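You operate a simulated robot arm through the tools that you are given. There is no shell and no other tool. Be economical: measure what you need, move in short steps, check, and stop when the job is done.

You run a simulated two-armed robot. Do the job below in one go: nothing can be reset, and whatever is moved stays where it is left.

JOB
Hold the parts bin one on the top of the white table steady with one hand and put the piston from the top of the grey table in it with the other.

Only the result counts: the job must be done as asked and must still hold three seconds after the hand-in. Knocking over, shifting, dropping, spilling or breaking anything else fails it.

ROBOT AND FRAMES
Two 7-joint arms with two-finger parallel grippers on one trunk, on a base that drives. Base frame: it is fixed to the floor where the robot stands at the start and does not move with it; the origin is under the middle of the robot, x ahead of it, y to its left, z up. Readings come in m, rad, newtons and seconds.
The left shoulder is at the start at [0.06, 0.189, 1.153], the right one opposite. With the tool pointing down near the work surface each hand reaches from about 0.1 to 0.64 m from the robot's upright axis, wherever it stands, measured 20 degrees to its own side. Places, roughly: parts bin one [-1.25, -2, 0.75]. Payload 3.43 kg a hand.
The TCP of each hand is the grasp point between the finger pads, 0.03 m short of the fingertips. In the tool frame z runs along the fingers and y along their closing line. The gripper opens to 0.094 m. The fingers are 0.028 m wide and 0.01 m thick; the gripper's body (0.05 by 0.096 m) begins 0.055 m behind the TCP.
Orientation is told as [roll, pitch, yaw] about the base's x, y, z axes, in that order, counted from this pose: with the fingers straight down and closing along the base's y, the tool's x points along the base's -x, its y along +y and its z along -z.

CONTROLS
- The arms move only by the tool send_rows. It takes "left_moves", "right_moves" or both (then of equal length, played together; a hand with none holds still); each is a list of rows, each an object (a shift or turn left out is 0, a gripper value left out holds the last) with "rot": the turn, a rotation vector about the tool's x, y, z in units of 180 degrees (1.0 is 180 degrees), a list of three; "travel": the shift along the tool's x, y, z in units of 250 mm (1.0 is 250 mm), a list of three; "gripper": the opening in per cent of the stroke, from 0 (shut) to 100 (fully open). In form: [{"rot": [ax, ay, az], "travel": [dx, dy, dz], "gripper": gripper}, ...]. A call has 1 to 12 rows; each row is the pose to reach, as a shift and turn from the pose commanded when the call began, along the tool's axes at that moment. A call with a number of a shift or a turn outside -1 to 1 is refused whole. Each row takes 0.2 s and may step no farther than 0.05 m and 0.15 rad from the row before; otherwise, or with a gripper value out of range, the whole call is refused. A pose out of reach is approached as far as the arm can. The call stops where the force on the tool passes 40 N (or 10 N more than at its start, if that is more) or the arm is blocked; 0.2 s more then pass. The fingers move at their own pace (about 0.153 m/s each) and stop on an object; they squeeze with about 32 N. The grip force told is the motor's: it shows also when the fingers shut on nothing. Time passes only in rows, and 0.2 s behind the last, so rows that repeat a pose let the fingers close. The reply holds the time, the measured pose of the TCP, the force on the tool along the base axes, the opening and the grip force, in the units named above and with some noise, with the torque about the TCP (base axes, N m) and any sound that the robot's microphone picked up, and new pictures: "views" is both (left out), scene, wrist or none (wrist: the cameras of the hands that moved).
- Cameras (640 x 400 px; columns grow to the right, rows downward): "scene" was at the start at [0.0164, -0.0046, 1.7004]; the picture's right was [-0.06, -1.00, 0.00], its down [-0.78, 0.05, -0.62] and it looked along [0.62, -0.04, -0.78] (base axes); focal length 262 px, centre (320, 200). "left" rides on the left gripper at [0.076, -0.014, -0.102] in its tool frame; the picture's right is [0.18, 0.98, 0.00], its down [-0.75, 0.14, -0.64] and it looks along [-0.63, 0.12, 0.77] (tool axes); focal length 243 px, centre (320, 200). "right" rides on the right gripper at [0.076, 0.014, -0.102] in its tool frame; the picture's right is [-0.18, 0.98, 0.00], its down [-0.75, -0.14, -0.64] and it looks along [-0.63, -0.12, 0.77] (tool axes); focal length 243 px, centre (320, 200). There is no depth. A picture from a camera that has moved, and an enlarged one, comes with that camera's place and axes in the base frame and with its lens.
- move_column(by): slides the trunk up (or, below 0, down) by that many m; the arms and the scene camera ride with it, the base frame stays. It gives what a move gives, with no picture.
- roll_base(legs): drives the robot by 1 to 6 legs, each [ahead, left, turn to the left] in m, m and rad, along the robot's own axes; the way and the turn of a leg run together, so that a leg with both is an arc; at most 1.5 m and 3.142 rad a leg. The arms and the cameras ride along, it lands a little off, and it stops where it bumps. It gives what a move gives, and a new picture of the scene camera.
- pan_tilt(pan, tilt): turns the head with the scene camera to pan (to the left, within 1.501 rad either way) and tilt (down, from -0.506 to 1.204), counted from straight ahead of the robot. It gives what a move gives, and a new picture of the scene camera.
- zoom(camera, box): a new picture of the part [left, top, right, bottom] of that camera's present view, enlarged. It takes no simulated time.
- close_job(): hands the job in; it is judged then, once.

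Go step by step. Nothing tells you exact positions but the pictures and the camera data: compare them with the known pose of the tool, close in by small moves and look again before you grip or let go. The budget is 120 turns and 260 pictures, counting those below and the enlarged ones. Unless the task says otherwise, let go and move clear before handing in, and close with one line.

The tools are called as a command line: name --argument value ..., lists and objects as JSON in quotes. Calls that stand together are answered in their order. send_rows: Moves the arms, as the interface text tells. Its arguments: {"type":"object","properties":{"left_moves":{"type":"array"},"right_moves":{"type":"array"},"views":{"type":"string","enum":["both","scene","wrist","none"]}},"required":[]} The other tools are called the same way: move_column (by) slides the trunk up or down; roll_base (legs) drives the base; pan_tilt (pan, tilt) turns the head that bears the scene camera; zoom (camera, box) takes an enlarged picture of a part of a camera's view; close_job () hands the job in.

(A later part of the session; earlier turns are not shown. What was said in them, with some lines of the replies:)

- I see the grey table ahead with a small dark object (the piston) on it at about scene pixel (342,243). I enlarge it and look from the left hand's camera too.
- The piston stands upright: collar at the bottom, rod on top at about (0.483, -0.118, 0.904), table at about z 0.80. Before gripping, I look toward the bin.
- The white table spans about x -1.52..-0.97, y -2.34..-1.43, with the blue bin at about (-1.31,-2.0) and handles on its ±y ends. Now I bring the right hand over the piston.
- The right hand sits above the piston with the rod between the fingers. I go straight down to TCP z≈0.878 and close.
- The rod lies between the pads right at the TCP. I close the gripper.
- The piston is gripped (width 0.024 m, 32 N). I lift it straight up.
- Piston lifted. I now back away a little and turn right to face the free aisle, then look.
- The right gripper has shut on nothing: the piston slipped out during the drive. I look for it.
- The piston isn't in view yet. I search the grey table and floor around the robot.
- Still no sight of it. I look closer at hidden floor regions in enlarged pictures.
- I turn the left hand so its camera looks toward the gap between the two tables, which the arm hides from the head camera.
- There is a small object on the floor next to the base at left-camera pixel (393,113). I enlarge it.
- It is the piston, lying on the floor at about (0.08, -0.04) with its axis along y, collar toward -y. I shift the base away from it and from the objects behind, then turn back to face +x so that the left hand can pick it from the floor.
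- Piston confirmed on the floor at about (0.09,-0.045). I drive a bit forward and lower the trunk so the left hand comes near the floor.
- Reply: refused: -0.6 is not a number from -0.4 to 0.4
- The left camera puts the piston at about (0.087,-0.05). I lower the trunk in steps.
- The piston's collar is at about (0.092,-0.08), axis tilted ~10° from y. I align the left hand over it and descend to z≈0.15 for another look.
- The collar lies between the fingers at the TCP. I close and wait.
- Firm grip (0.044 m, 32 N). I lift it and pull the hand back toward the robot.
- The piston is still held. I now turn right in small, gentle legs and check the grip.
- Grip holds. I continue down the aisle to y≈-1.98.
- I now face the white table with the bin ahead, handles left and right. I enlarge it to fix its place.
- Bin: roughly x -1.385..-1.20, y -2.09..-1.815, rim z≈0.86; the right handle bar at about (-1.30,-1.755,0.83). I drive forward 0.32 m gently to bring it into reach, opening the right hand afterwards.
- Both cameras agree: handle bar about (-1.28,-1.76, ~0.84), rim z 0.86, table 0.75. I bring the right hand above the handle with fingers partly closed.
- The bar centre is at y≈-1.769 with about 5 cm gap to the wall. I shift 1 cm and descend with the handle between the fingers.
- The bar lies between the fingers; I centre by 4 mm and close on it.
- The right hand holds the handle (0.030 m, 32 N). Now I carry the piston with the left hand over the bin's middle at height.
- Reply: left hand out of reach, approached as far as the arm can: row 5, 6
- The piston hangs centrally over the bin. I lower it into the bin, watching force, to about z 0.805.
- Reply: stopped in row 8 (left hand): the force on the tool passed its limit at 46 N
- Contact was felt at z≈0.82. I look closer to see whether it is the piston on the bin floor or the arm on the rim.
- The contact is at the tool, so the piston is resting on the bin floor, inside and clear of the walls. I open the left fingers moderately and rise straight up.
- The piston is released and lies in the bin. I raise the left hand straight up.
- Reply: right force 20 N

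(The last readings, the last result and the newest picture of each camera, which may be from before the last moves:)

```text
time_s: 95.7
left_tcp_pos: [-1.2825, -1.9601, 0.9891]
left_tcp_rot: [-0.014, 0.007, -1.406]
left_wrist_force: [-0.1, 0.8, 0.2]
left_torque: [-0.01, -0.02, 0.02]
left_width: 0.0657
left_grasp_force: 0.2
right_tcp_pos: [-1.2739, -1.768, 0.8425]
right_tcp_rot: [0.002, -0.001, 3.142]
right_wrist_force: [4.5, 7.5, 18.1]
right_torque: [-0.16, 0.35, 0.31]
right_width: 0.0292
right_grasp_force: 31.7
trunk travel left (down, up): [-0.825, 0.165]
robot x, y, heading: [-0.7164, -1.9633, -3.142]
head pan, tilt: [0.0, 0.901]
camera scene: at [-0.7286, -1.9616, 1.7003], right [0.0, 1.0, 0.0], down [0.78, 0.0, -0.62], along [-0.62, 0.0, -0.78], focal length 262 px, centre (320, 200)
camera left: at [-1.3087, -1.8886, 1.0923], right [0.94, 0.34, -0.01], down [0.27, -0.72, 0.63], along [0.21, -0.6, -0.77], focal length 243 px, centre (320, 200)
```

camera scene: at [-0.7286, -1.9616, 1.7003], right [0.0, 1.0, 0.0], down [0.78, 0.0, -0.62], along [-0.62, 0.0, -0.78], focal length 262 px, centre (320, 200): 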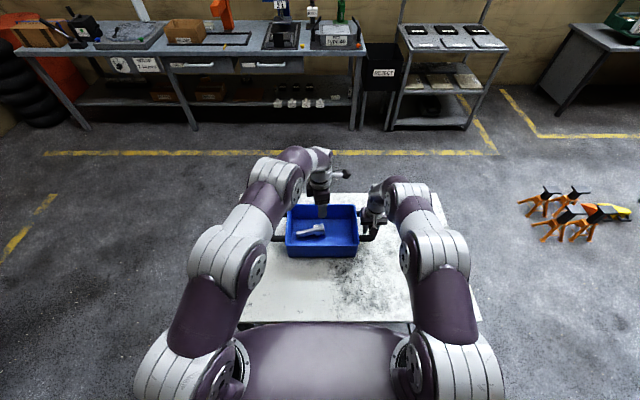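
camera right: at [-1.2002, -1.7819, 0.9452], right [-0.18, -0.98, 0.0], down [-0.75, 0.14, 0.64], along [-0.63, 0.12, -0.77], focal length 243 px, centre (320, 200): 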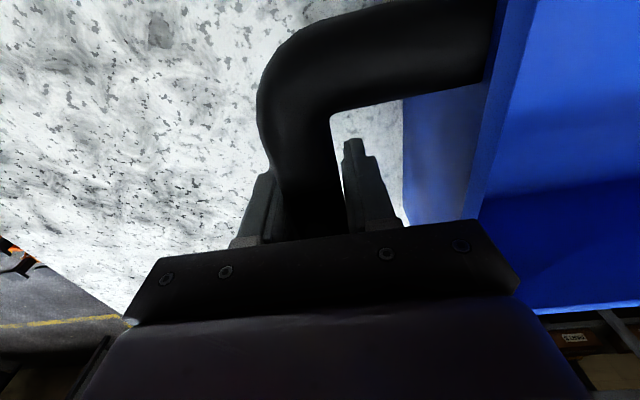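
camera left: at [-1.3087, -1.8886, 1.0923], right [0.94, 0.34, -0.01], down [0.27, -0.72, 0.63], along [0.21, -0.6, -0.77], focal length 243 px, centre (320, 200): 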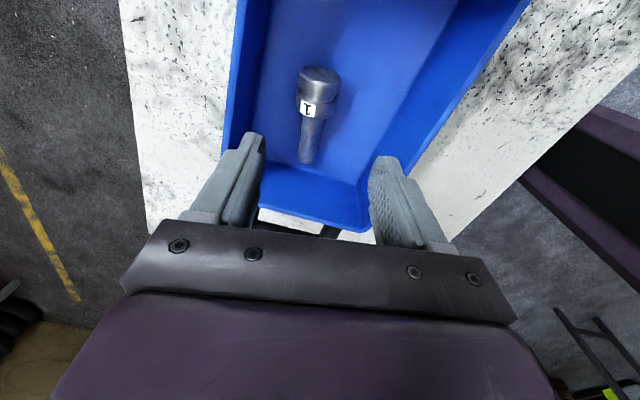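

The piston lies in the bin. I retract the left hand, keeping the right on the handle meanwhile.

send_rows --left_moves '[{"travel": [0, 0, -0.15]}, {"travel": [-0.1, 0.1, -0.25]}, {"travel": [-0.2, 0.2, -0.33]}, {"travel": [-0.31, 0.3, -0.33]}, {"travel": [-0.43, 0.41, -0.33]}, {"travel": [-0.54, 0.51, -0.33]}]' --views "none"

send_rows --right_moves '[{"gripper": 45}, {"gripper": 64}, {"gripper": 64}]'

```text
time_s: 97.0
left_tcp_pos: [-1.1339, -2.074, 1.0686]
left_tcp_rot: [-0.014, 0.007, -1.408]
left_wrist_force: [0.7, -0.1, -0.9]
left_torque: [-0.01, 0.01, -0.01]
left_width: 0.066
left_grasp_force: 0.2
right_tcp_pos: [-1.2736, -1.7679, 0.8416]
right_tcp_rot: [0.002, 0.0, 3.14]
right_wrist_force: [2.1, 7.9, 19.4]
right_torque: [0.03, 0.5, 0.28]
right_width: 0.0292
right_grasp_force: 31.9
trunk travel left (down, up): [-0.825, 0.165]
robot x, y, heading: [-0.7203, -1.9643, 3.145]
head pan, tilt: [0.0, 0.901]
```

```text
time_s: 97.8
left_tcp_pos: [-1.1376, -2.0742, 1.069]
left_tcp_rot: [-0.013, 0.008, -1.408]
left_wrist_force: [-0.6, -0.1, -0.9]
left_torque: [-0.02, -0.04, -0.02]
left_width: 0.0657
left_grasp_force: 0.1
right_tcp_pos: [-1.275, -1.7688, 0.84]
right_tcp_rot: [0.0, 0.004, 3.139]
right_wrist_force: [0.0, 0.4, -0.1]
right_torque: [-0.01, 0.01, -0.01]
right_width: 0.0601
right_grasp_force: 0.1
trunk travel left (down, up): [-0.825, 0.165]
robot x, y, heading: [-0.7215, -1.9683, -3.142]
head pan, tilt: [0.0, 0.901]
camera scene: at [-0.7331, -1.9626, 1.7002], right [0.0, 1.0, 0.0], down [0.78, 0.0, -0.62], along [-0.62, 0.0, -0.78], focal length 262 px, centre (320, 200)
camera right: at [-1.1995, -1.7826, 0.9434], right [-0.19, -0.98, 0.0], down [-0.76, 0.14, 0.64], along [-0.63, 0.12, -0.77], focal length 243 px, centre (320, 200)
```

scene: 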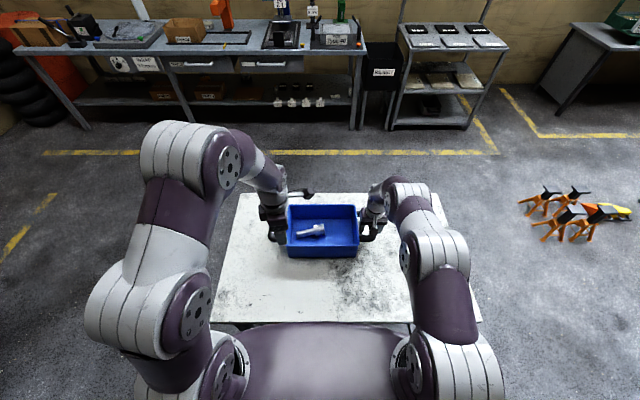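
right: 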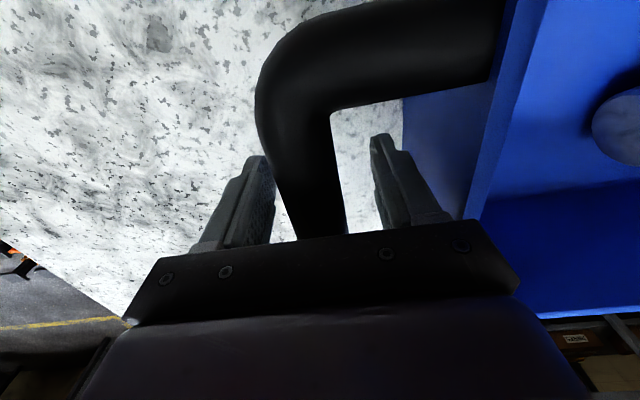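

The handle is released with clearance on both sides. I raise the right hand straight up and check.

send_rows --right_moves '[{"travel": [0, 0, -0.1]}, {"travel": [0, 0, -0.25]}, {"travel": [0, 0, -0.42]}, {"travel": [0, 0, -0.6]}, {"travel": [0.15, 0, -0.7]}, {"travel": [0.3, 0, -0.8]}, {"travel": [0.45, 0.05, -0.8]}, {"travel": [0.45, 0.05, -0.8]}]'

zoom --camera "scene" --box '[260, 180, 404, 270]'

```text
time_s: 99.7
left_tcp_pos: [-1.1378, -2.0733, 1.0668]
left_tcp_rot: [-0.011, 0.007, -1.408]
left_wrist_force: [0.1, 0.5, 0.0]
left_torque: [0.01, -0.03, 0.0]
left_width: 0.0658
left_grasp_force: 0.1
right_tcp_pos: [-1.1627, -1.7781, 1.0421]
right_tcp_rot: [0.002, 0.004, 3.14]
right_wrist_force: [-1.0, 1.0, 0.4]
right_torque: [0.01, -0.01, -0.01]
right_width: 0.0602
right_grasp_force: 0.1
trunk travel left (down, up): [-0.825, 0.165]
robot x, y, heading: [-0.7152, -1.9631, -3.142]
head pan, tilt: [0.0, 0.901]
camera scene: at [-0.733, -1.9621, 1.7002], right [0.0, 1.0, 0.0], down [0.78, 0.0, -0.62], along [-0.62, 0.0, -0.78], focal length 262 px, centre (320, 200)
camera right: at [-1.0866, -1.7942, 1.1439], right [-0.19, -0.98, 0.0], down [-0.76, 0.14, 0.64], along [-0.63, 0.12, -0.77], focal length 243 px, centre (320, 200)
```

scene: 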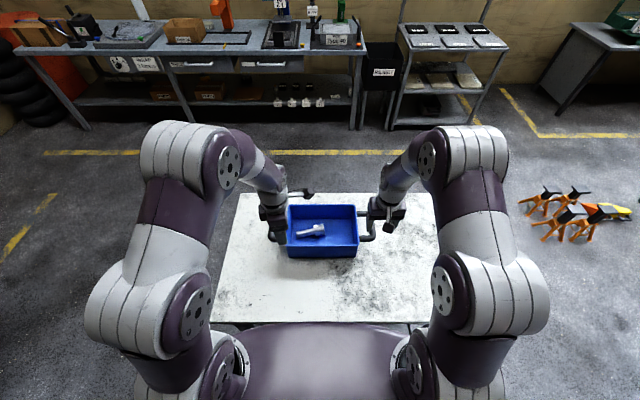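
right: 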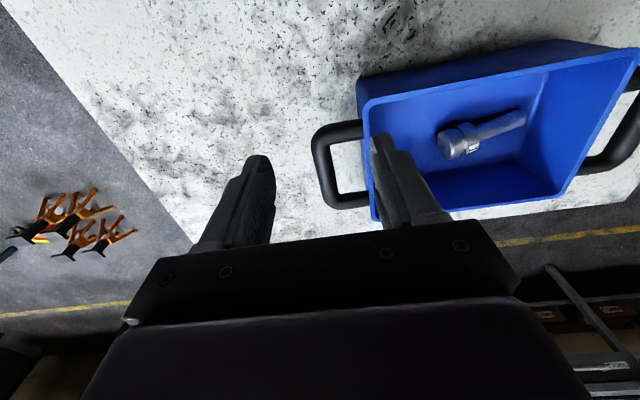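

```text
4.44 times, centred on (332, 225) of scene
camera zoom: at [-0.733, -1.9621, 1.7002], right [0.0, 1.0, 0.0], down [0.78, 0.0, -0.62], along [-0.62, 0.0, -0.78], focal length 1164 px, centre (267, 89)
```

zoom: 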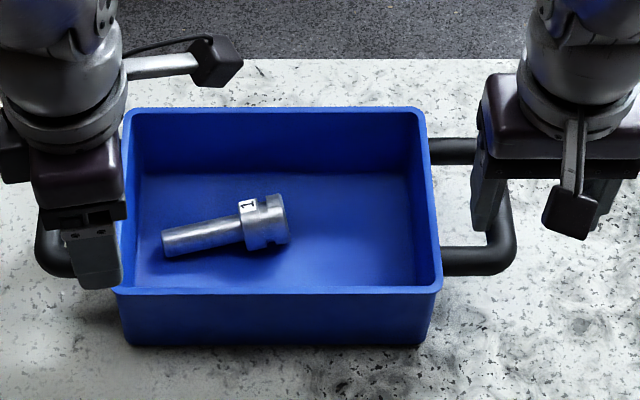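

The piston lies in the upright bin, and both hands are open and clear. I hand the job in.

close_job

```text
The job is handed in.
```

The piston is in parts bin one on the white table: the right hand held the bin's handle while the left hand put the piston in, and both hands are now open and clear. On the way, the piston slipped out of the right gripper onto the floor while the base was driving. I picked it up from there with the left hand, and the cameras showed nothing else disturbed.
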